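You operate a simulated robot arm through the tools that you are given. There is no shell and no other tool. Be economical: measure what you need, move in short steps, check, and stop when the job is done.

You run a simulated two-armed robot. Do the job below in one go: nothing can be reset, and whatever is moved stays where it is left.

## Task
On the bed ledge, fold the grey cloth in half.

The check looks at the end state, three seconds after you hand in, the way a careful person would. Anything else that was tipped, shoved, dropped, spilled or broken makes it a failure. Flat cloth is picked up by pressing the open fingertips on it (5 to 10 N) and closing them slowly along it; thin cloth reads only 2 to 8 mm in the jaws.

## Robot
Two 6-joint arms with two-finger grippers on one trunk, on a base that drives. Base frame: it is fixed to the floor where the robot stands at the start and does not move with it; the origin is under the middle of the robot, x ahead of it, y to its left, z up; the surface under the hand at the start is at about z = 780. Units: mm, degrees, N and s.
The left shoulder is at the start at [30, 178, 913], the right one opposite. With the tool pointing down near the work surface each hand reaches from about 360 to 840 mm from the robot's upright axis, wherever it stands, measured 20 degrees to its own side. Places, roughly: bed ledge (144x25 cm) [600, -560, 780]. Payload 2.54 kg a hand.
The tool frame of a hand sits at the grasp point between the pads (the TCP): z along the fingers, y along the line on which they close. The tips reach 30 mm beyond it. Largest opening 116 mm; the body of the gripper starts 95 mm behind the TCP.
Orientation is that of the tool frame in the base frame, as a unit quaternion [x, y, z, w]. With the fingers straight down and closing along the base's y, the tool's x points along the base's -x, its y along +y and its z along -z.

## Interface
- The arms move only by the tool step_arm. It takes "left_motion", "right_motion" or both (then of equal length, played together; a hand with none holds still); each is a list that holds one entry, the list of rows, each a list of 7 numbers: the turn, a rotation vector about the tool's x, y, z in degrees, then the shift along the tool's x, y, z in mm, then the opening, from 0 (shut) to 1 (fully open). In form: [[[ax, ay, az, dx, dy, dz, hand], ...]]. A call has 1 to 10 rows; each row shifts and turns the commanded pose from where the row before left it, along the tool's axes as they then stand. A row lasts 0.2 s, in which the tool goes at most 50 mm and 8.6 degrees; a call with a longer step from one row to the next is refused whole, and so is a gripper value outside its range. Where a pose cannot be reached the arm comes as near as it can. A force on the tool above 40 N (or 10 N above the force at the start of the call, whichever is more), or a blocked arm, ends the call early, and 0.2 s more pass. Each finger travels about 153 mm/s and halts on what it meets, pressing with about 28 N; the grip force reading is that of the motor and also rises with nothing between the fingers. The clock runs only during rows and for 0.2 s after the last one: add rows that do not move to give the fingers time. It gives the time, the measured TCP pose, the force on the tool (base axes), the opening and the grip force at its end, in the units of the frame above (readings bear some noise), with the torque about the TCP (base axes, N m) and any sound that the robot's microphone picked up.
- Cameras (640 x 400 px; columns grow to the right, rows downward): "scene" is now at [44, 3.4, 1631.7]; the picture's right is [0.04, -1.00, 0.00], its down [-0.80, -0.03, -0.59] and it looks along [0.59, 0.03, -0.80] (base axes); focal length 258 px, centre (320, 200). "left" rides on the left gripper at [69, 15, -122] in its tool frame; the picture's right is [-0.21, 0.98, 0.00], its down [-0.83, -0.18, -0.53] and it looks along [-0.52, -0.11, 0.85] (tool axes); focal length 251 px, centre (320, 200). "right" rides on the right gripper at [69, -15, -122] in its tool frame; the picture's right is [0.21, 0.98, 0.00], its down [-0.83, 0.18, -0.53] and it looks along [-0.52, 0.11, 0.85] (tool axes); focal length 251 px, centre (320, 200). There is no depth. A picture from a camera that has moved, and an enlarged one, comes with that camera's place and axes in the base frame and with its lens.
- grab_frame(camera): a new picture of that camera. The clock stands still meanwhile.
- lift_body(by): slides the trunk up (or, below 0, down) by that many mm; the arms and the scene camera ride with it, the base frame stays. It gives what a move gives, with no picture.
- steer(legs): drives the robot by 1 to 6 legs, each [ahead, left, turn to the left] in mm, mm and degrees, along the robot's own axes; the way and the turn of a leg run together, so that a leg with both is an arc; at most 1500 mm and 180 degrees a leg. The arms and the cameras ride along, it lands a little off, and it stops where it bumps. It gives what a move gives.
- aim_head(pan, tilt): turns the head with the scene camera to pan (to the left, within 143 degrees either way) and tilt (down, from -29 to 69), counted from straight ahead of the robot. It gives what a move gives.
- inspect(camera, box): a new picture of the part [left, top, right, bottom] of that camera's present view, enlarged. The clock stands still meanwhile.
- close_job(): hands the job in; it is judged then, once.

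Go step by step. Nothing tells you exact positions but the pictures and the camera data: compare them with the known pose of the tool, close in by small moves and look again before you grip or let go. The budget is 120 turns and 100 pictures, counting those below and the enlarged ones. Unless the task says otherwise, let go and move clear before handing in, and close with one line.

The tools are called after ">>>" as name(argument=value, ...) on one line, values as JSON. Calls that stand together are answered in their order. step_arm: Moves the arms, as the interface text tells. Its arguments: {"type":"object","properties":{"left_motion":{"type":"array","items":{"type":"array","items":{"type":"array","items":{"type":"number"}}}},"right_motion":{"type":"array","items":{"type":"array","items":{"type":"array","items":{"type":"number"}}}}},"required":[]} The other tools are called the same way: lift_body (by) slides the trunk up or down; steer (legs) drives the base; aim_head (pan, tilt) turns the head that bears the scene camera; grab_frame (camera) takes a picture; inspect (camera, box) takes an enlarged picture of a part of a camera's view; close_job () hands the job in.

At the start:

```text
time: 0.0
left_tool_pos: [330.2, 154.3, 1023.3]
left_tool_rot: [-0.001, 1.0, 0.0, 0.0]
left_ft_force: [0.3, -0.1, -0.3]
left_ft_torque: [-0.01, -0.03, 0.03]
left_grip_width: 115.9
left_finger_force: 0.1
right_tool_pos: [488.2, -254.4, 1012.3]
right_tool_rot: [-0.001, 1.0, 0.0, 0.0]
right_ft_force: [-0.9, 0.0, -0.5]
right_ft_torque: [0.01, -0.02, 0.01]
right_grip_width: 115.8
right_finger_force: 0.0
trunk travel left (down, up): [-125.0, 415.0]
robot x, y, heading: [-0.6, 0.8, 0.1]
head pan, tilt: [2.4, 53.5]
```

scene: 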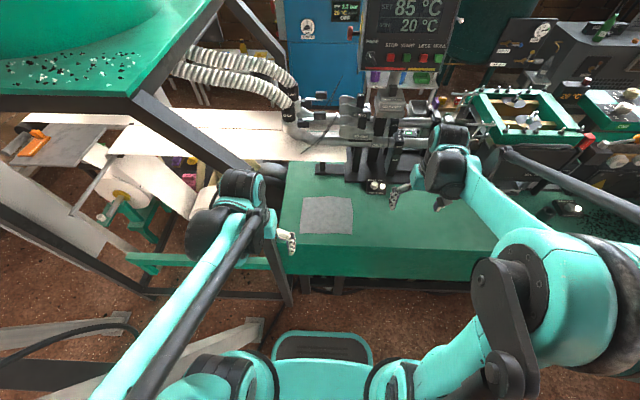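
right: 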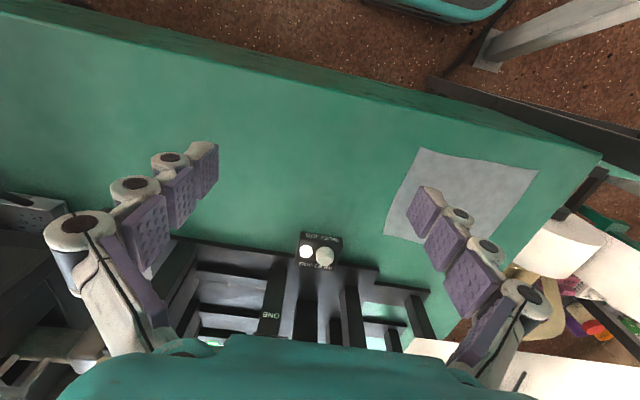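
left: 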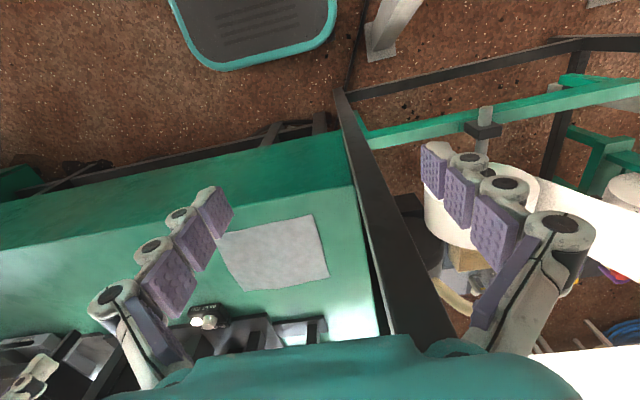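

The grey cloth lies on the green ledge at about x 517–688, y −97–104, with a black post to its left and the machine behind it. I'll measure it more closely.

>>> inspect(camera="scene", box=[240, 150, 400, 250])

>>> inspect(camera="left", box=[180, 150, 440, 350])

```text
4.00 times, centred on (320, 200) of scene
camera zoom: at [44.0, 3.4, 1631.7], right [0.04, -1.0, 0.0], down [-0.8, -0.03, -0.59], along [0.59, 0.03, -0.8], focal length 1032 px, centre (320, 200)
```

zoom: 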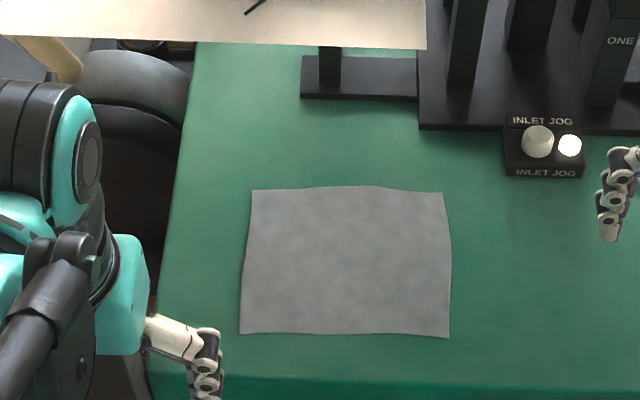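

```text
2.00 times, centred on (310, 250) of left
camera zoom: at [260.9, 170.1, 1146.0], right [0.21, 0.98, 0.0], down [0.83, -0.18, 0.53], along [0.52, -0.11, -0.85], focal length 503 px, centre (340, 100)
```

zoom: 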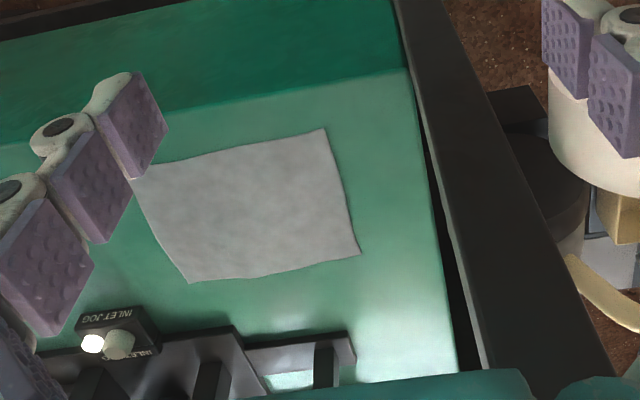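

The cloth corners come out at about (513,105), (517,−93), (687,−92) and (682,106) on z≈780. A dark bar near the left arm is unclear, so I look at it before moving.

>>> aim_head(pan=35, tilt=45)

>>> grab_frame(camera="scene")

```text
time: 1.0
left_tool_pos: [330.3, 153.5, 1023.4]
left_tool_rot: [0.0, 1.0, 0.0, 0.001]
left_ft_force: [-0.1, -0.5, 0.0]
left_ft_torque: [0.0, 0.01, 0.02]
left_grip_width: 116.0
left_finger_force: 0.1
right_tool_pos: [486.8, -254.8, 1012.6]
right_tool_rot: [0.0, 1.0, 0.0, 0.0]
right_ft_force: [-0.7, 0.1, -0.7]
right_ft_torque: [-0.03, 0.01, 0.02]
right_grip_width: 116.0
right_finger_force: 0.0
trunk travel left (down, up): [-125.0, 415.0]
robot x, y, heading: [2.5, -0.8, 0.1]
head pan, tilt: [35.0, 45.0]
```

```text
94 pictures are left
camera scene: at [37.1, 46.8, 1643.3], right [0.57, -0.82, 0.0], down [-0.58, -0.41, -0.71], along [0.58, 0.41, -0.71], focal length 258 px, centre (320, 200)
```

scene: 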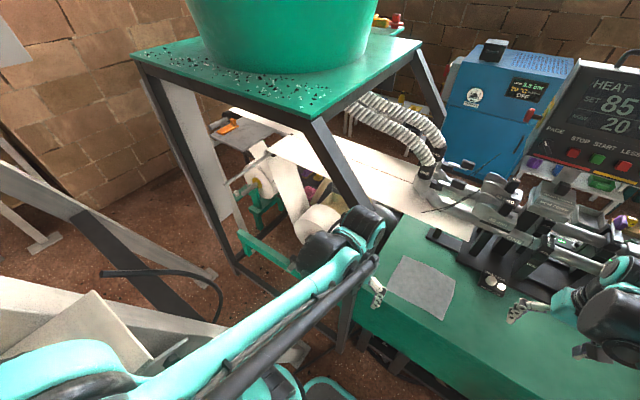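

A slanted leg of the hopper frame is close to the left hand and the ledge's left end. I move the left hand right, away from it, and look again.

>>> step_arm(left_motion=[[[0, 0, 0, 0, -30, 0, 1], [0, 0, 0, 0, -30, 0, 1], [0, 0, 0, 0, -30, 0, 1], [0, 0, 0, 0, -30, 0, 1], [0, 0, 0, 0, 0, 0, 1]]])

>>> grab_frame(camera="scene")

>>> grab_frame(camera="left")

```text
time: 2.2
left_tool_pos: [326.2, 27.5, 1024.9]
left_tool_rot: [0.0, 1.0, 0.003, 0.002]
left_ft_force: [-0.8, 0.1, 0.2]
left_ft_torque: [-0.01, 0.0, 0.0]
left_grip_width: 116.2
left_finger_force: 0.0
right_tool_pos: [485.1, -261.0, 1012.8]
right_tool_rot: [0.0, 1.0, 0.004, 0.002]
right_ft_force: [0.4, 0.0, 0.0]
right_ft_torque: [0.01, -0.01, 0.02]
right_grip_width: 116.1
right_finger_force: 0.0
trunk travel left (down, up): [-125.0, 415.0]
robot x, y, heading: [1.6, 0.7, -0.0]
head pan, tilt: [35.0, 45.0]
```

```text
93 pictures are left
camera scene: at [32.0, 36.4, 1643.7], right [0.57, -0.82, 0.0], down [-0.58, -0.4, -0.71], along [0.58, 0.41, -0.7], focal length 258 px, centre (320, 200)
```

scene: 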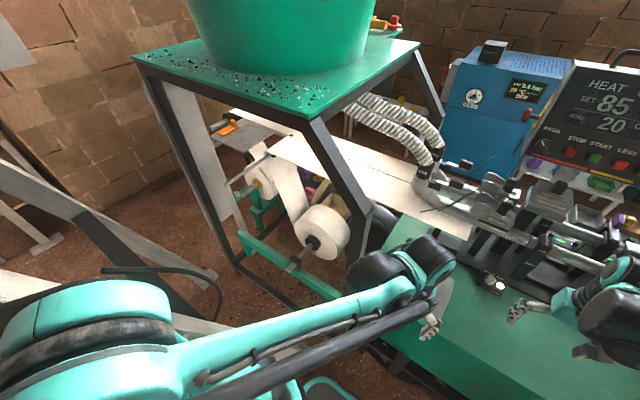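

```text
92 pictures are left
camera left: at [257.3, 42.5, 1147.4], right [0.21, 0.98, 0.01], down [0.82, -0.18, 0.54], along [0.52, -0.11, -0.84], focal length 251 px, centre (320, 200)
```

left: 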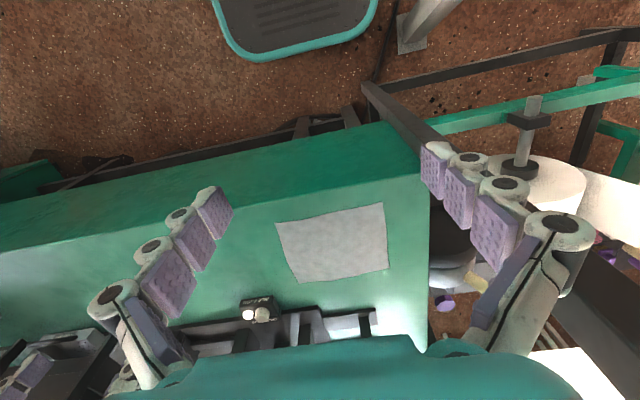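

The leg is now clear: a vertical post at about (472, 187–225) rising to z≈1170, left of the ledge. Hands at y≈78 and −68 stay clear of it, so I move both above the near edge of the cloth.

>>> step_arm(left_motion=[[[0, 0, 0, -25, 5, 0, 1], [0, 0, 0, -25, 6, 0, 0.8], [0, 0, 0, -25, 6, 0, 0.6], [0, 0, 0, -25, 6, 0, 0.4], [0, 0, 0, -25, 7, 0, 0.3], [0, 0, 0, -25, 7, 0, 0.3], [0, 0, 0, -25, 7, 0, 0.3], [0, 0, 0, -25, 7, 0, 0.3], [0, 0, 0, 0, 0, 0, 0.3]]], right_motion=[[[0, 0, 0, -5, 24, 0, 1], [0, 0, 0, -5, 24, 0, 0.8], [0, 0, 0, -5, 24, 0, 0.6], [0, 0, 0, -6, 24, 0, 0.4], [0, 0, 0, -6, 24, 0, 0.3], [0, 0, 0, -6, 24, 0, 0.3], [0, 0, 0, -6, 24, 0, 0.3], [0, 0, 0, -6, 20, 0, 0.3], [0, 0, 0, 0, 0, 0, 0.3]]])

>>> aim_head(pan=0, tilt=54)

>>> grab_frame(camera="scene")

>>> grab_frame(camera="left")

>>> grab_frame(camera="right")

```text
time: 4.2
left_tool_pos: [527.7, 84.1, 1023.9]
left_tool_rot: [0.001, 1.0, 0.0, -0.001]
left_ft_force: [-0.1, -0.3, 0.0]
left_ft_torque: [-0.02, -0.03, 0.01]
left_grip_width: 34.9
left_finger_force: 0.1
right_tool_pos: [533.1, -65.6, 1013.3]
right_tool_rot: [0.001, 1.0, -0.001, -0.001]
right_ft_force: [0.2, -0.2, 0.3]
right_ft_torque: [-0.01, 0.0, 0.01]
right_grip_width: 34.9
right_finger_force: 0.0
trunk travel left (down, up): [-125.0, 415.0]
robot x, y, heading: [-1.3, -3.2, -0.1]
head pan, tilt: [35.0, 45.0]
```

```text
time: 5.2
left_tool_pos: [528.7, 85.0, 1023.4]
left_tool_rot: [0.0, 1.0, 0.0, 0.0]
left_ft_force: [0.0, 0.1, 0.0]
left_ft_torque: [0.03, 0.03, 0.0]
left_grip_width: 34.8
left_finger_force: 0.0
right_tool_pos: [533.1, -66.7, 1014.4]
right_tool_rot: [0.0, 1.0, 0.0, 0.0]
right_ft_force: [-0.6, 0.4, -0.3]
right_ft_torque: [0.02, -0.02, 0.0]
right_grip_width: 34.6
right_finger_force: 0.0
trunk travel left (down, up): [-125.0, 415.0]
robot x, y, heading: [-0.3, 0.0, 0.0]
head pan, tilt: [0.0, 54.0]
```

```text
91 pictures are left
camera scene: at [43.8, 0.4, 1631.1], right [0.0, -1.0, 0.0], down [-0.81, 0.0, -0.59], along [0.59, 0.0, -0.81], focal length 258 px, centre (320, 200)
```

scene: 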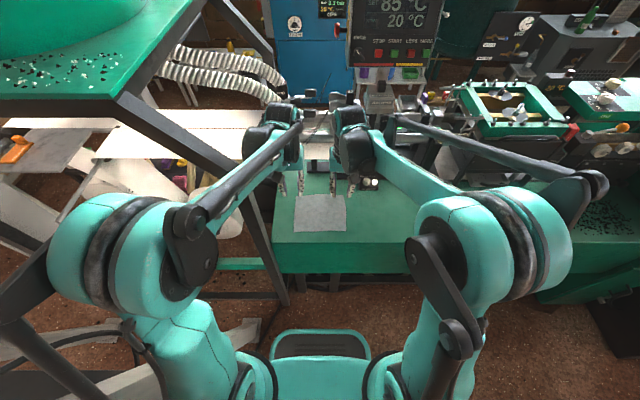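

```text
90 pictures are left
camera left: at [460.7, 100.9, 1146.0], right [0.21, 0.98, 0.0], down [0.83, -0.18, 0.53], along [0.52, -0.11, -0.85], focal length 251 px, centre (320, 200)
```

left: 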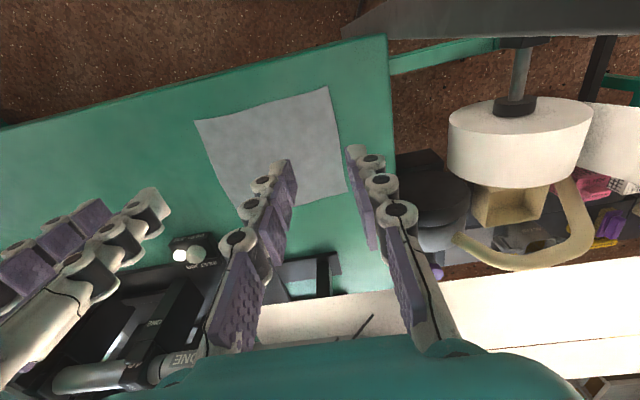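

```text
89 pictures are left
camera right: at [464.3, -81.2, 1136.5], right [-0.21, 0.98, 0.0], down [0.83, 0.18, 0.53], along [0.52, 0.11, -0.85], focal length 251 px, centre (320, 200)
```

right: 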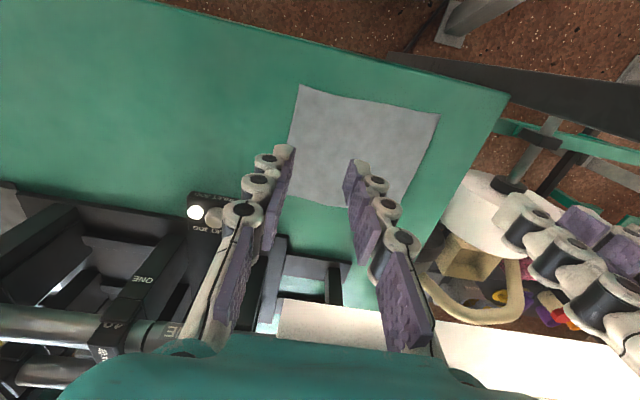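

Both hands hang over the near edge (x≈516 by both wrist cameras). I trim the sideways positions and go down to about 20 mm above the cloth.

>>> step_arm(left_motion=[[[0, 0, 0, -2, -5, 20, 0.25], [0, 0, 0, 0, 0, 25, 0.25], [0, 0, 0, 0, 0, 25, 0.25], [0, 0, 0, 0, 0, 25, 0.25], [0, 0, 0, 0, 0, 25, 0.25], [0, 0, 0, 0, 0, 25, 0.25], [0, 0, 0, 0, 0, 25, 0.25], [0, 0, 0, 0, 0, 20, 0.25], [0, 0, 0, 0, 0, 0, 0.25]]], right_motion=[[[0, 0, 0, 3, -1, 10, 0.25], [0, 0, 0, 0, 0, 25, 0.25], [0, 0, 0, 0, 0, 25, 0.25], [0, 0, 0, 0, 0, 25, 0.25], [0, 0, 0, 0, 0, 25, 0.25], [0, 0, 0, 0, 0, 25, 0.25], [0, 0, 0, 0, 0, 25, 0.25], [0, 0, 0, 0, 0, 21, 0.25], [0, 0, 0, 0, 0, 0, 0.25]]])

>>> grab_frame(camera="scene")

>>> grab_frame(camera="left")

>>> grab_frame(camera="right")

```text
time: 7.2
left_tool_pos: [531.5, 80.5, 832.7]
left_tool_rot: [0.0, 1.0, 0.0, 0.0]
left_ft_force: [0.6, 1.3, -0.5]
left_ft_torque: [-0.02, -0.02, 0.02]
left_grip_width: 28.9
left_finger_force: 0.0
right_tool_pos: [529.6, -66.9, 831.0]
right_tool_rot: [0.0, 1.0, -0.001, 0.001]
right_ft_force: [-0.1, 0.0, -0.3]
right_ft_torque: [-0.02, 0.02, -0.02]
right_grip_width: 28.8
right_finger_force: 0.0
trunk travel left (down, up): [-125.0, 415.0]
robot x, y, heading: [-0.7, -0.4, -0.1]
head pan, tilt: [0.0, 54.0]
```

```text
88 pictures are left
camera scene: at [43.2, 0.3, 1631.2], right [0.0, -1.0, 0.0], down [-0.81, 0.0, -0.59], along [0.59, 0.0, -0.81], focal length 258 px, centre (320, 200)
```

scene: 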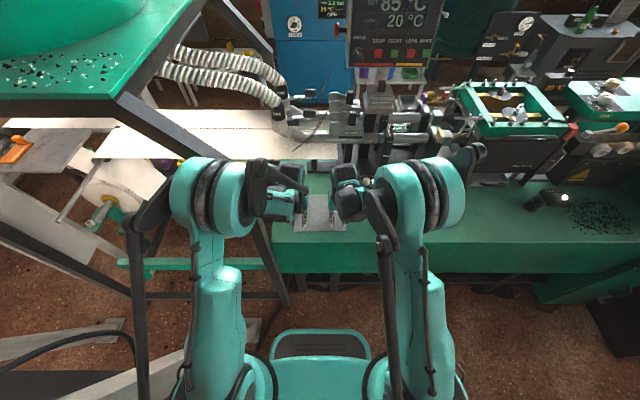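

```text
87 pictures are left
camera left: at [462.1, 96.3, 955.0], right [0.21, 0.98, 0.0], down [0.83, -0.18, 0.53], along [0.52, -0.11, -0.85], focal length 251 px, centre (320, 200)
```

left: 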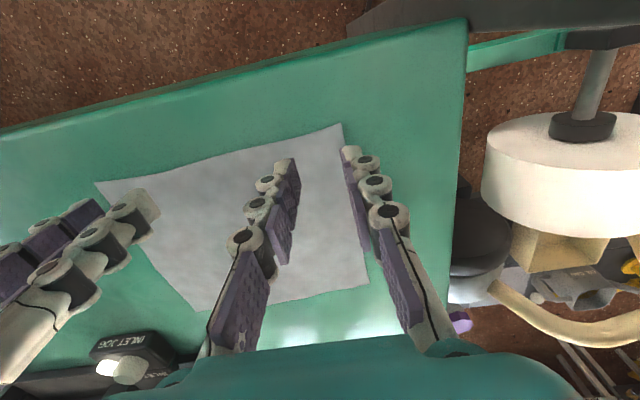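

```text
86 pictures are left
camera right: at [460.9, -82.1, 955.4], right [-0.21, 0.98, 0.0], down [0.83, 0.18, 0.53], along [0.52, 0.11, -0.85], focal length 251 px, centre (320, 200)
```

right: 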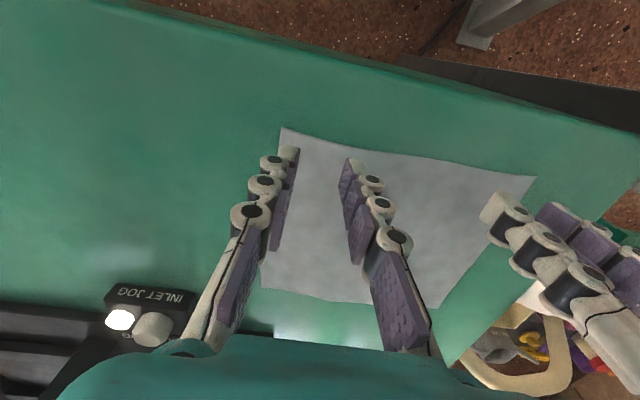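

The fingers line up with both near corners, but reaching forward would bring the left elbow near the post. I lift slightly and shift the base about 130 mm to the right first.

>>> step_arm(left_motion=[[[0, 0, 0, 0, 0, -25, 0.25], [0, 0, 0, 0, 0, -25, 0.25], [0, 0, 0, 0, 0, 0, 0.25]]], right_motion=[[[0, 0, 0, 0, 0, -25, 0.25], [0, 0, 0, 0, 0, -25, 0.25], [0, 0, 0, 0, 0, 0, 0.25]]])

>>> steer(legs=[[0, -130, 0]])

>>> grab_frame(camera="scene")

```text
time: 8.0
left_tool_pos: [529.8, 80.8, 881.9]
left_tool_rot: [0.0, 1.0, 0.0, 0.0]
left_ft_force: [-0.3, 0.1, -0.3]
left_ft_torque: [0.0, 0.06, -0.02]
left_grip_width: 28.7
left_finger_force: 0.0
right_tool_pos: [530.4, -67.4, 881.2]
right_tool_rot: [0.0, 1.0, -0.001, 0.0]
right_ft_force: [-0.5, -1.2, 0.2]
right_ft_torque: [-0.02, 0.01, 0.0]
right_grip_width: 28.9
right_finger_force: 0.1
trunk travel left (down, up): [-125.0, 415.0]
robot x, y, heading: [-1.5, -3.1, 0.0]
head pan, tilt: [0.0, 54.0]
```

```text
time: 9.3
left_tool_pos: [530.7, -52.5, 883.4]
left_tool_rot: [0.001, 1.0, 0.002, 0.0]
left_ft_force: [0.2, -0.4, -0.3]
left_ft_torque: [0.05, 0.0, -0.04]
left_grip_width: 29.1
left_finger_force: 0.1
right_tool_pos: [529.5, -199.0, 880.8]
right_tool_rot: [0.001, 1.0, 0.001, 0.0]
right_ft_force: [0.0, 0.4, 0.0]
right_ft_torque: [0.07, 0.0, -0.01]
right_grip_width: 29.2
right_finger_force: 0.0
trunk travel left (down, up): [-125.0, 415.0]
robot x, y, heading: [2.1, -125.7, -0.1]
head pan, tilt: [0.0, 54.0]
```

```text
85 pictures are left
camera scene: at [43.7, -131.7, 1631.1], right [0.0, -1.0, 0.0], down [-0.81, 0.0, -0.59], along [0.59, 0.0, -0.81], focal length 258 px, centre (320, 200)
```

scene: 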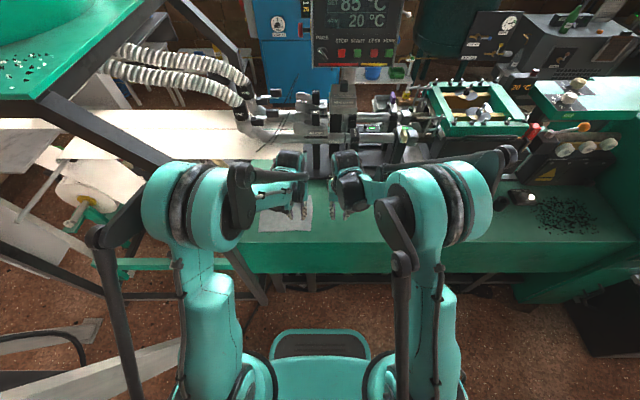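

The base shifted by about 132 mm. Now both hands go back over the near corners together.

>>> step_arm(left_motion=[[[0, 0, 0, 0, 22, 0, 0.25], [0, 0, 0, 0, 22, 0, 0.25], [0, 0, 0, 0, 22, 0, 0.25], [0, 0, 0, 0, 22, 0, 0.25], [0, 0, 0, 0, 22, 0, 0.25], [0, 0, 0, 0, 22, 0, 0.25], [0, 0, 0, 0, 0, 25, 0.25], [0, 0, 0, 0, 0, 25, 0.25], [0, 0, 0, 0, 0, 0, 0.25]]], right_motion=[[[0, 0, 0, 0, 22, 0, 0.25], [0, 0, 0, 0, 22, 0, 0.25], [0, 0, 0, 0, 22, 0, 0.25], [0, 0, 0, 0, 22, 0, 0.25], [0, 0, 0, 0, 22, 0, 0.25], [0, 0, 0, 0, 21, 0, 0.25], [0, 0, 0, 0, 0, 25, 0.25], [0, 0, 0, 0, 0, 25, 0.25], [0, 0, 0, 0, 0, 0, 0.25]]])

>>> grab_frame(camera="scene")

>>> grab_frame(camera="left")

>>> grab_frame(camera="right")

```text
time: 11.3
left_tool_pos: [530.8, 79.8, 834.1]
left_tool_rot: [0.001, 1.0, -0.001, 0.0]
left_ft_force: [-1.8, -0.2, -0.3]
left_ft_torque: [-0.01, -0.01, -0.01]
left_grip_width: 28.9
left_finger_force: 0.1
right_tool_pos: [531.3, -66.1, 829.7]
right_tool_rot: [0.001, 1.0, 0.0, 0.0]
right_ft_force: [-0.6, -0.3, -0.3]
right_ft_torque: [0.01, -0.04, 0.0]
right_grip_width: 29.0
right_finger_force: 0.0
trunk travel left (down, up): [-125.0, 415.0]
robot x, y, heading: [3.0, -130.5, -0.3]
head pan, tilt: [0.0, 54.0]
```

```text
84 pictures are left
camera scene: at [43.3, -129.7, 1631.2], right [0.0, -1.0, 0.0], down [-0.81, 0.0, -0.59], along [0.59, 0.0, -0.81], focal length 258 px, centre (320, 200)
```

scene: 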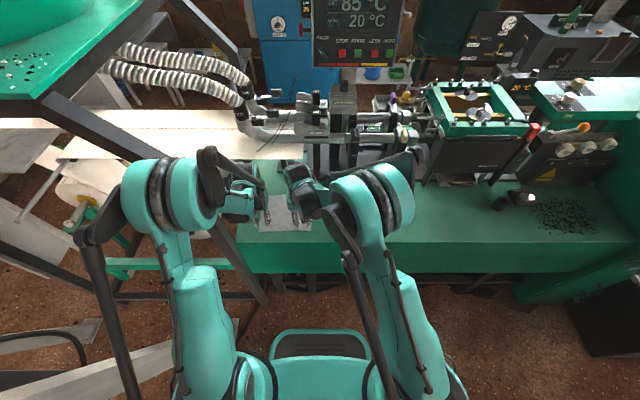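

```text
83 pictures are left
camera left: at [462.2, 97.0, 955.4], right [0.22, 0.98, 0.0], down [0.83, -0.18, 0.53], along [0.52, -0.12, -0.85], focal length 251 px, centre (320, 200)
```

left: 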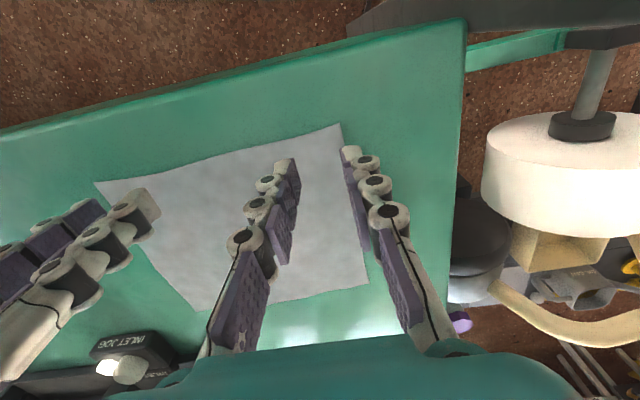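

```text
82 pictures are left
camera right: at [461.2, -81.6, 954.6], right [-0.21, 0.98, 0.0], down [0.83, 0.18, 0.53], along [0.52, 0.11, -0.85], focal length 251 px, centre (320, 200)
```

right: 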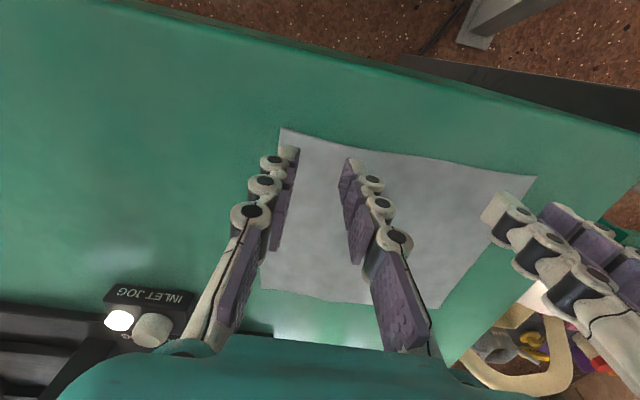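

The corners are still aligned. To avoid reaching with the elbow near the post, I'll tilt the tools forward during the fold; first I press down gently.

>>> step_arm(left_motion=[[[0, 0, 0, 0, 0, 10, 0.25], [0, 0, 0, 0, 0, 10, 0.25], [0, 0, 0, 0, 0, 3, 0.25], [0, 0, 0, 0, 0, 0, 0.25]]], right_motion=[[[0, 0, 0, 0, 0, 10, 0.25], [0, 0, 0, 0, 0, 6, 0.25], [0, 0, 0, 0, 0, 3, 0.25], [0, 0, 0, 0, 0, 0, 0.25]]])

```text
time: 12.3
left_tool_pos: [531.0, 81.4, 811.4]
left_tool_rot: [0.001, 1.0, 0.0, 0.0]
left_ft_force: [0.9, -0.2, 12.7]
left_ft_torque: [-0.16, 0.05, 0.02]
left_grip_width: 28.0
left_finger_force: 0.1
right_tool_pos: [530.3, -68.0, 812.0]
right_tool_rot: [0.001, 1.0, -0.001, 0.0]
right_ft_force: [-0.2, 0.6, 0.6]
right_ft_torque: [0.01, -0.02, -0.01]
right_grip_width: 29.0
right_finger_force: 0.1
trunk travel left (down, up): [-125.0, 415.0]
robot x, y, heading: [-0.7, -128.4, -0.2]
head pan, tilt: [0.0, 54.0]
```

The left hand is touching with a bit too much force and the right is just above the cloth. I trim both.

>>> step_arm(left_motion=[[[0, 0, 0, 0, 0, -0.7, 0.25], [0, 0, 0, 0, 0, 0, 0.25]]], right_motion=[[[0, 0, 0, 0, 0, 2, 0.25], [0, 0, 0, 0, 0, 0, 0.25]]])

```text
time: 12.9
left_tool_pos: [529.7, 82.1, 811.8]
left_tool_rot: [0.001, 1.0, 0.0, 0.001]
left_ft_force: [-0.4, 0.4, 2.1]
left_ft_torque: [-0.06, 0.02, 0.04]
left_grip_width: 28.7
left_finger_force: 0.1
right_tool_pos: [529.7, -67.6, 811.9]
right_tool_rot: [0.001, 1.0, 0.0, 0.001]
right_ft_force: [2.7, -0.7, 20.6]
right_ft_torque: [-0.06, 0.0, -0.01]
right_grip_width: 30.0
right_finger_force: 0.8
trunk travel left (down, up): [-125.0, 415.0]
robot x, y, heading: [-1.0, -132.7, -0.1]
head pan, tilt: [0.0, 54.0]
```

>>> step_arm(left_motion=[[[0, 0, 0, 0, 0, 0.35, 0.25], [0, 0, 0, 0, 0, 0, 0.25]]], right_motion=[[[0, 0, 0, 0, 0, -0.9, 0.25], [0, 0, 0, 0, 0, 0, 0.25]]])

```text
time: 13.5
left_tool_pos: [529.2, 81.5, 811.6]
left_tool_rot: [0.001, 1.0, 0.0, 0.0]
left_ft_force: [-0.9, 0.3, 12.8]
left_ft_torque: [-0.15, 0.1, -0.01]
left_grip_width: 29.5
left_finger_force: 0.5
right_tool_pos: [529.5, -66.5, 811.0]
right_tool_rot: [0.001, 1.0, -0.001, 0.002]
right_ft_force: [-0.3, 0.4, 5.7]
right_ft_torque: [-0.01, 0.02, 0.01]
right_grip_width: 28.2
right_finger_force: 0.1
trunk travel left (down, up): [-125.0, 415.0]
robot x, y, heading: [0.6, -133.1, -0.0]
head pan, tilt: [0.0, 54.0]
```

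The right hand presses with about 6 N and the left with about 13 N. I ease the left a hair and close both slowly.

>>> step_arm(left_motion=[[[0, 0, 0, 0, 0, -0.25, 0.25], [0, 0, 0, 0, 0, 0, 0.22], [0, 0, 0, 0, 0, 0, 0.19], [0, 0, 0, 0, 0, 0, 0.16], [0, 0, 0, 0, 0, 0, 0.13], [0, 0, 0, 0, 0, 0, 0.1], [0, 0, 0, 0, 0, 0, 0.07], [0, 0, 0, 0, 0, 0, 0.04], [0, 0, 0, 0, 0, 0, 0.01], [0, 0, 0, 0, 0, 0, 0]]], right_motion=[[[0, 0, 0, 0, 0, 0.1, 0.25], [0, 0, 0, 0, 0, 0, 0.22], [0, 0, 0, 0, 0, 0, 0.19], [0, 0, 0, 0, 0, 0, 0.16], [0, 0, 0, 0, 0, 0, 0.13], [0, 0, 0, 0, 0, 0, 0.1], [0, 0, 0, 0, 0, 0, 0.07], [0, 0, 0, 0, 0, 0, 0.04], [0, 0, 0, 0, 0, 0, 0.01], [0, 0, 0, 0, 0, 0, 0]]])

>>> grab_frame(camera="left")

>>> grab_frame(camera="right")

```text
time: 15.7
left_tool_pos: [531.4, 80.8, 809.6]
left_tool_rot: [0.001, 1.0, -0.001, 0.0]
left_ft_force: [0.3, -0.2, 0.3]
left_ft_torque: [-0.04, 0.02, 0.01]
left_grip_width: 6.0
left_finger_force: 27.6
right_tool_pos: [530.2, -66.7, 811.0]
right_tool_rot: [0.001, 1.0, 0.0, 0.0]
right_ft_force: [-0.1, -0.1, 0.0]
right_ft_torque: [0.03, -0.01, -0.03]
right_grip_width: 0.0
right_finger_force: 28.2
trunk travel left (down, up): [-125.0, 415.0]
robot x, y, heading: [-1.7, -130.3, 0.1]
head pan, tilt: [0.0, 54.0]
```

```text
81 pictures are left
camera left: at [462.2, 97.7, 932.9], right [0.22, 0.98, 0.0], down [0.83, -0.18, 0.53], along [0.52, -0.12, -0.85], focal length 251 px, centre (320, 200)
```

left: 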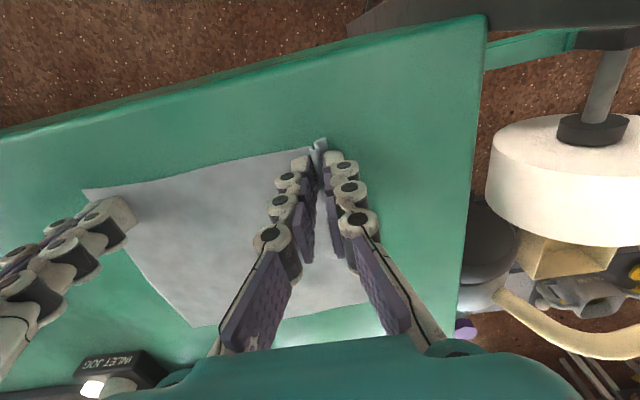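

```text
80 pictures are left
camera right: at [461.5, -81.6, 934.4], right [-0.21, 0.98, 0.0], down [0.83, 0.18, 0.53], along [0.52, 0.11, -0.85], focal length 251 px, centre (320, 200)
```

right: 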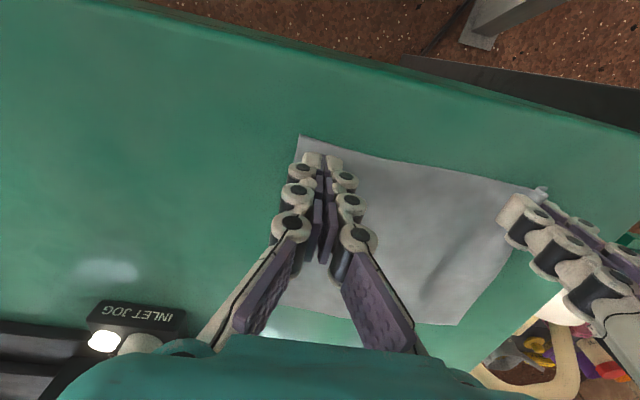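

The left hand holds a 6 mm pinch of cloth and the right one slipped. I reopen the right and press again a little harder.

>>> step_arm(right_motion=[[[0, 0, 0, 0, 0, -6, 0], [0, 0, 0, 0, 0, 0, 0.13], [0, 0, 0, 0, 0, 0, 0.26], [0, 0, 0, 0, 0, 5.5, 0.26], [0, 0, 0, 0, 0, 1, 0.26], [0, 0, 0, 0, 0, 0, 0.26]]])

```text
time: 17.1
left_tool_pos: [529.3, 82.1, 811.5]
left_tool_rot: [0.001, 1.0, 0.001, 0.001]
left_ft_force: [-0.1, -1.7, 0.7]
left_ft_torque: [-0.08, -0.02, 0.02]
left_grip_width: 6.1
left_finger_force: 28.0
right_tool_pos: [529.9, -66.9, 811.9]
right_tool_rot: [0.0, 1.0, 0.0, 0.002]
right_ft_force: [1.0, 1.5, 15.0]
right_ft_torque: [0.2, 0.01, -0.02]
right_grip_width: 29.4
right_finger_force: 0.1
trunk travel left (down, up): [-125.0, 415.0]
robot x, y, heading: [1.5, -129.3, -0.0]
head pan, tilt: [0.0, 54.0]
```

>>> step_arm(right_motion=[[[0, 0, 0, 0, 0, -0.3, 0.25], [0, 0, 0, 0, 0, 0, 0.22], [0, 0, 0, 0, 0, 0, 0.19], [0, 0, 0, 0, 0, 0, 0.16], [0, 0, 0, 0, 0, 0, 0.13], [0, 0, 0, 0, 0, 0, 0.1], [0, 0, 0, 0, 0, 0, 0.07], [0, 0, 0, 0, 0, 0, 0.04], [0, 0, 0, 0, 0, 0, 0.01], [0, 0, 0, 0, 0, 0, 0]]])

>>> grab_frame(camera="right")

```text
time: 19.3
left_tool_pos: [530.7, 82.3, 810.3]
left_tool_rot: [0.0, 1.0, -0.001, 0.001]
left_ft_force: [-0.5, -3.7, 0.4]
left_ft_torque: [-0.09, 0.01, 0.01]
left_grip_width: 6.4
left_finger_force: 27.9
right_tool_pos: [529.4, -66.7, 809.8]
right_tool_rot: [0.0, 1.0, 0.0, 0.0]
right_ft_force: [1.3, 4.7, 7.1]
right_ft_torque: [0.15, -0.02, 0.04]
right_grip_width: 1.9
right_finger_force: 28.4
trunk travel left (down, up): [-125.0, 415.0]
robot x, y, heading: [1.3, -127.6, -0.1]
head pan, tilt: [0.0, 54.0]
```

```text
79 pictures are left
camera right: at [461.3, -81.9, 934.3], right [-0.21, 0.98, 0.0], down [0.83, 0.18, 0.53], along [0.52, 0.11, -0.85], focal length 251 px, centre (320, 200)
```

right: 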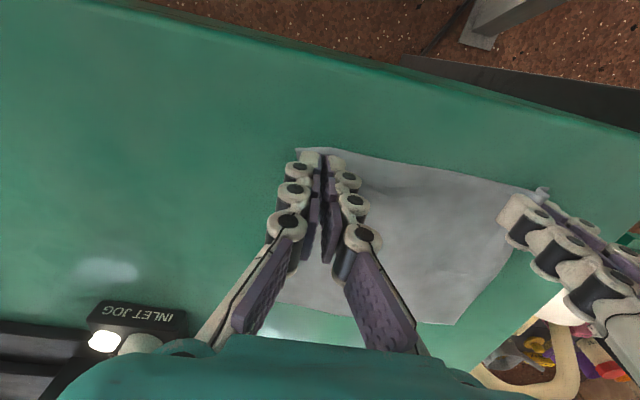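

The right jaw reads 1.9 mm and the two hands feel tension across the cloth, so it seems held. I lift both 25 mm, easing slightly inward, and check.

>>> step_arm(left_motion=[[[0, 0, 0, -1, -2, -8, 0], [0, 0, 0, -2, 0, -8, 0], [0, 0, 0, -2, 0, -9, 0], [0, 0, 0, 0, 0, 0, 0]]], right_motion=[[[0, 0, 0, -1, 2, -8, 0], [0, 0, 0, -2, 0, -8, 0], [0, 0, 0, -2, 0, -9, 0], [0, 0, 0, 0, 0, 0, 0]]])

>>> grab_frame(camera="right")

>>> grab_frame(camera="left")

```text
time: 20.3
left_tool_pos: [535.8, 80.0, 835.3]
left_tool_rot: [0.001, 1.0, 0.0, 0.0]
left_ft_force: [0.0, -1.2, -1.0]
left_ft_torque: [-0.02, -0.04, 0.05]
left_grip_width: 6.1
left_finger_force: 28.3
right_tool_pos: [535.4, -65.7, 836.2]
right_tool_rot: [0.001, 1.0, 0.0, 0.0]
right_ft_force: [-0.6, 1.3, -0.8]
right_ft_torque: [0.03, 0.0, 0.01]
right_grip_width: 1.6
right_finger_force: 28.4
trunk travel left (down, up): [-125.0, 415.0]
robot x, y, heading: [2.9, -133.0, -0.1]
head pan, tilt: [0.0, 54.0]
```

```text
78 pictures are left
camera right: at [466.5, -80.0, 959.6], right [-0.21, 0.98, 0.0], down [0.83, 0.18, 0.53], along [0.52, 0.11, -0.85], focal length 251 px, centre (320, 200)
```

right: 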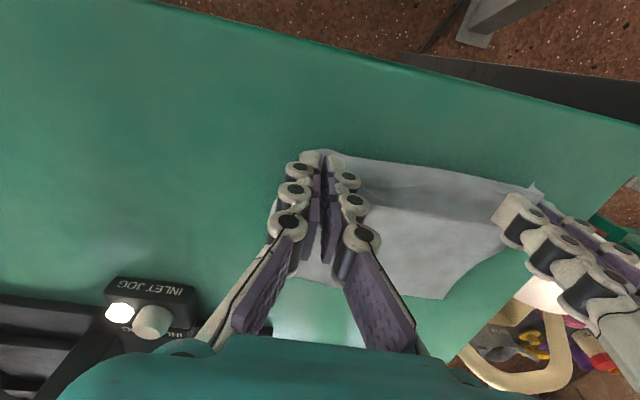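

```text
77 pictures are left
camera left: at [467.2, 96.2, 958.2], right [0.22, 0.98, 0.0], down [0.83, -0.18, 0.53], along [0.52, -0.12, -0.85], focal length 251 px, centre (320, 200)
```

left: 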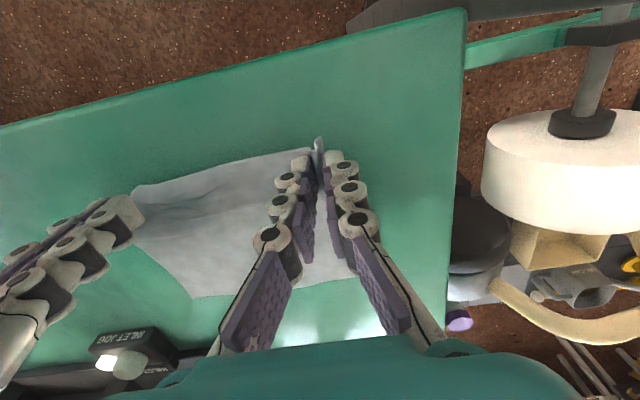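

Both corners are held and lifting. I begin the arc over towards the far edge, tilting the fingers forward as I go.

>>> step_arm(left_motion=[[[0, -4, 0, -5.4, 0, -11.9, 0], [0, -4, 0, -6, 0, -11.5, 0], [0, -4, 0, -11.4, 0, -6, 0], [0, -4, 0, -11.4, 0, -5.5, 0], [0, -4, 0, -10.8, 0, 0.7, 0], [0, -4, 0, -10.8, 0, 1, 0], [0, 0, 0, 0, 0, 0, 0]]], right_motion=[[[0, -4, 0, -5.4, 0, -11.9, 0], [0, -4, 0, -6, 0, -11.5, 0], [0, -4, 0, -11.4, 0, -6, 0], [0, -4, 0, -11.4, 0, -5.5, 0], [0, -4, 0, -10.8, 0, 0.7, 0], [0, -4, 0, -10.8, 0, 1, 0], [0, 0, 0, 0, 0, 0, 0]]])

>>> grab_frame(camera="scene")

>>> grab_frame(camera="left")

>>> grab_frame(camera="right")

```text
time: 21.9
left_tool_pos: [587.4, 80.4, 878.3]
left_tool_rot: [0.001, 0.978, 0.0, 0.208]
left_ft_force: [-0.3, -0.3, 0.6]
left_ft_torque: [-0.04, -0.01, 0.0]
left_grip_width: 6.3
left_finger_force: 27.5
right_tool_pos: [589.0, -64.4, 880.2]
right_tool_rot: [0.001, 0.978, -0.001, 0.208]
right_ft_force: [-0.1, 1.5, -0.8]
right_ft_torque: [0.0, 0.02, 0.06]
right_grip_width: 1.2
right_finger_force: 29.8
trunk travel left (down, up): [-125.0, 415.0]
robot x, y, heading: [3.6, -131.1, -0.3]
head pan, tilt: [0.0, 54.0]
```

```text
76 pictures are left
camera scene: at [43.9, -129.4, 1631.1], right [0.0, -1.0, 0.0], down [-0.81, 0.0, -0.59], along [0.59, 0.0, -0.81], focal length 258 px, centre (320, 200)
```

scene: 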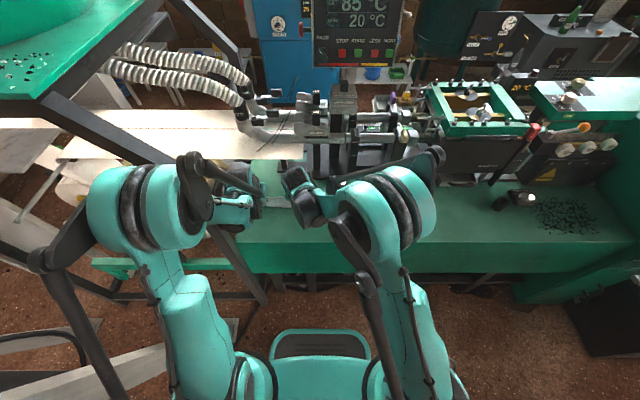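

```text
75 pictures are left
camera left: at [475.3, 95.8, 962.9], right [0.2, 0.98, 0.09], down [0.54, -0.18, 0.82], along [0.82, -0.12, -0.56], focal length 251 px, centre (320, 200)
```

left: 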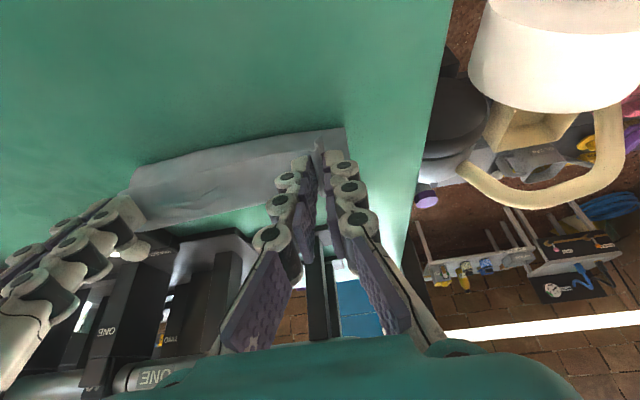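

```text
74 pictures are left
camera right: at [475.3, -79.6, 964.5], right [-0.19, 0.98, -0.09], down [0.54, 0.18, 0.82], along [0.82, 0.11, -0.56], focal length 251 px, centre (320, 200)
```

right: 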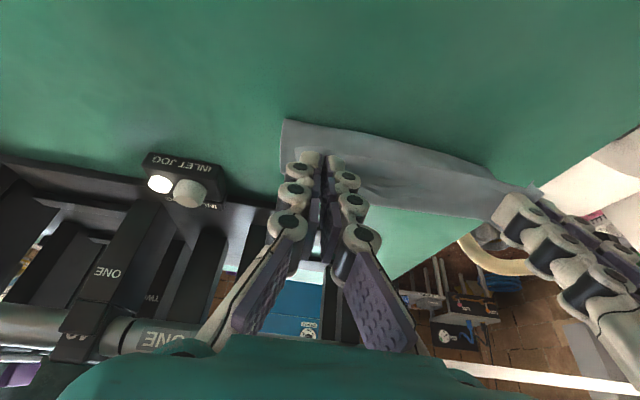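

The tilt pulled the elbows back away from the post and both grips hold. I carry the edge on over the fold line.

>>> step_arm(left_motion=[[[0, -4, 0, -8.5, 0, 7, 0], [0, -4, 0, -8, 0, 9, 0], [0, -4, 0, -5, 0, 13, 0], [0, -4, 0, -3.6, 0, 14, 0], [0, 0, 0, 0.7, 0, 12.5, 0], [0, 0, 0, 0, 0, 0, 0]]], right_motion=[[[0, -4, 0, -8.5, 0, 7, 0], [0, -4, 0, -8, 0, 9, 0], [0, -4, 0, -5, 0, 13, 0], [0, -4, 0, -3.6, 0, 14, 0], [0, 0, 0, 0.7, 0, 12.5, 0], [0, 0, 0, 0, 0, 0, 0]]])

>>> grab_frame(camera="scene")

>>> grab_frame(camera="left")

>>> grab_frame(camera="right")

```text
time: 23.3
left_tool_pos: [640.5, 79.2, 845.8]
left_tool_rot: [0.001, 0.94, -0.001, 0.342]
left_ft_force: [0.5, -1.0, -0.3]
left_ft_torque: [-0.02, 0.01, -0.02]
left_grip_width: 6.1
left_finger_force: 27.9
right_tool_pos: [639.7, -64.6, 844.9]
right_tool_rot: [0.0, 0.94, 0.0, 0.342]
right_ft_force: [-0.6, 1.6, 1.1]
right_ft_torque: [0.02, 0.0, 0.03]
right_grip_width: 0.7
right_finger_force: 27.8
trunk travel left (down, up): [-125.0, 415.0]
robot x, y, heading: [-3.2, -127.3, -0.0]
head pan, tilt: [0.0, 54.0]
```

```text
73 pictures are left
camera scene: at [43.2, -129.5, 1631.2], right [0.0, -1.0, 0.0], down [-0.81, 0.0, -0.59], along [0.59, 0.0, -0.81], focal length 258 px, centre (320, 200)
```

scene: 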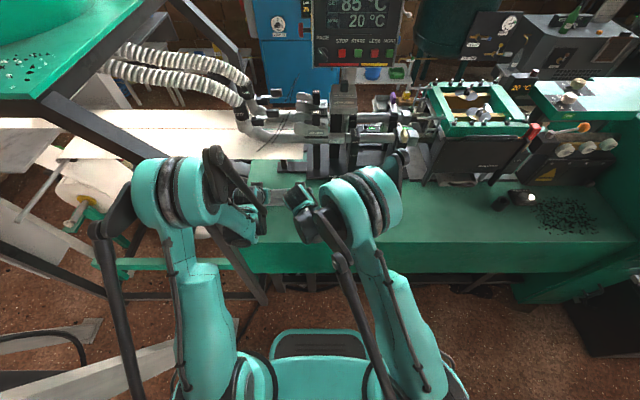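

```text
72 pictures are left
camera left: at [508.3, 95.5, 894.8], right [0.17, 0.98, 0.14], down [0.29, -0.18, 0.94], along [0.94, -0.12, -0.31], focal length 251 px, centre (320, 200)
```

left: 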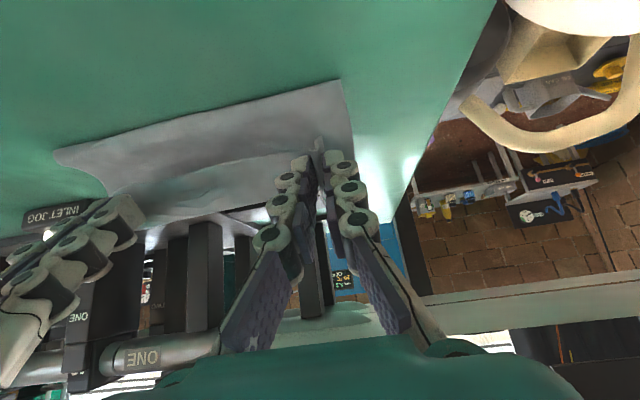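

```text
71 pictures are left
camera right: at [508.2, -79.9, 895.9], right [-0.16, 0.98, -0.14], down [0.29, 0.18, 0.94], along [0.94, 0.11, -0.31], focal length 251 px, centre (320, 200)
```

right: 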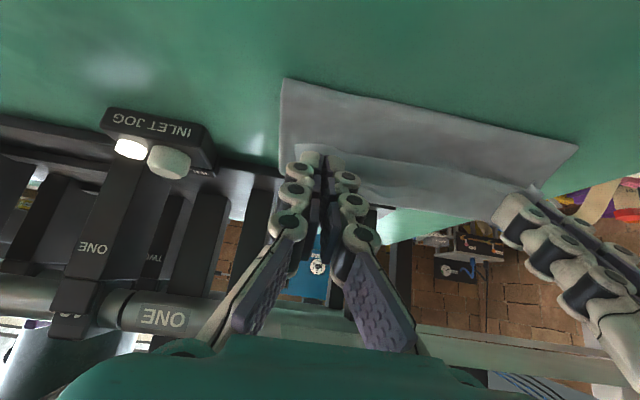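

>>> inspect(camera="scene", box=[220, 160, 340, 235])

```text
5.33 times, centred on (280, 198) of scene
camera zoom: at [43.2, -129.5, 1631.2], right [0.0, -1.0, 0.0], down [-0.81, 0.0, -0.59], along [0.59, 0.0, -0.81], focal length 1375 px, centre (533, 213)
```

zoom: 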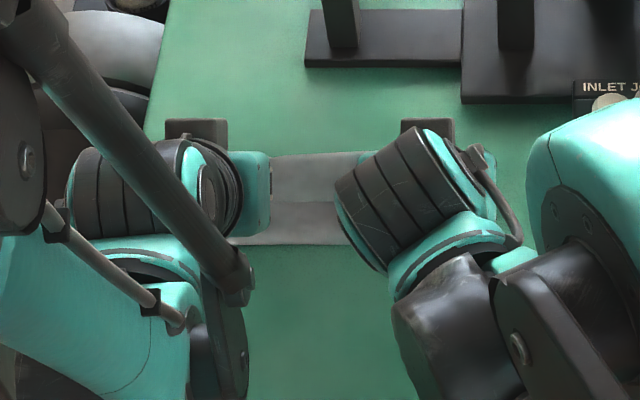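

Tilting forward turned the held edge the wrong way, so the cloth bulges and the crease sits at x≈633 instead of 600. I plan to back the base off about 100 mm, which undoes the fold and gives the elbow room for vertical tools; first I check the floor behind.

>>> aim_head(pan=130, tilt=60)

>>> grab_frame(camera="scene")

>>> aim_head(pan=-140, tilt=60)

>>> grab_frame(camera="scene")

```text
time: 25.4
left_tool_pos: [639.7, 79.1, 846.1]
left_tool_rot: [0.0, 0.94, 0.0, 0.342]
left_ft_force: [0.4, 0.1, 0.5]
left_ft_torque: [0.01, -0.03, -0.02]
left_grip_width: 6.2
left_finger_force: 27.9
right_tool_pos: [639.1, -65.4, 845.0]
right_tool_rot: [0.001, 0.939, -0.001, 0.343]
right_ft_force: [-0.1, 0.8, 0.7]
right_ft_torque: [-0.01, 0.01, 0.05]
right_grip_width: 1.0
right_finger_force: 28.6
trunk travel left (down, up): [-125.0, 415.0]
robot x, y, heading: [0.5, -128.6, 0.2]
head pan, tilt: [130.0, 60.0]
```

```text
69 pictures are left
camera scene: at [-72.1, -78.2, 1623.8], right [0.77, 0.64, 0.0], down [0.56, -0.66, -0.5], along [-0.32, 0.38, -0.87], focal length 258 px, centre (320, 200)
```

scene: 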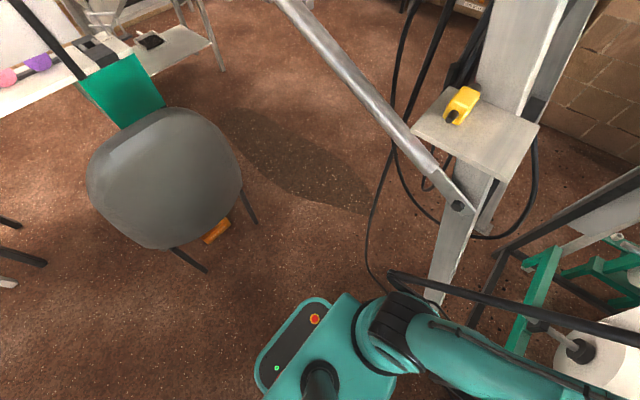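

```text
time: 29.1
left_tool_pos: [638.3, 78.1, 845.8]
left_tool_rot: [0.0, 0.94, 0.0, 0.342]
left_ft_force: [0.1, -0.8, -0.3]
left_ft_torque: [0.0, 0.03, -0.01]
left_grip_width: 6.3
left_finger_force: 27.9
right_tool_pos: [639.7, -65.8, 846.2]
right_tool_rot: [0.0, 0.94, 0.0, 0.342]
right_ft_force: [0.1, 1.5, 0.0]
right_ft_torque: [0.02, 0.01, 0.02]
right_grip_width: 0.8
right_finger_force: 27.9
trunk travel left (down, up): [-125.0, 415.0]
robot x, y, heading: [-3.3, -132.4, -0.2]
head pan, tilt: [-140.0, 60.0]
```

```text
68 pictures are left
camera scene: at [-80.5, -172.2, 1623.8], right [-0.64, 0.77, 0.0], down [0.66, 0.56, -0.5], along [-0.38, -0.32, -0.87], focal length 258 px, centre (320, 200)
```

scene: 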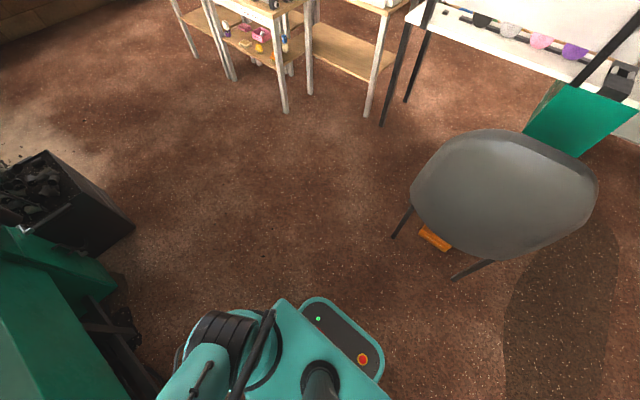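

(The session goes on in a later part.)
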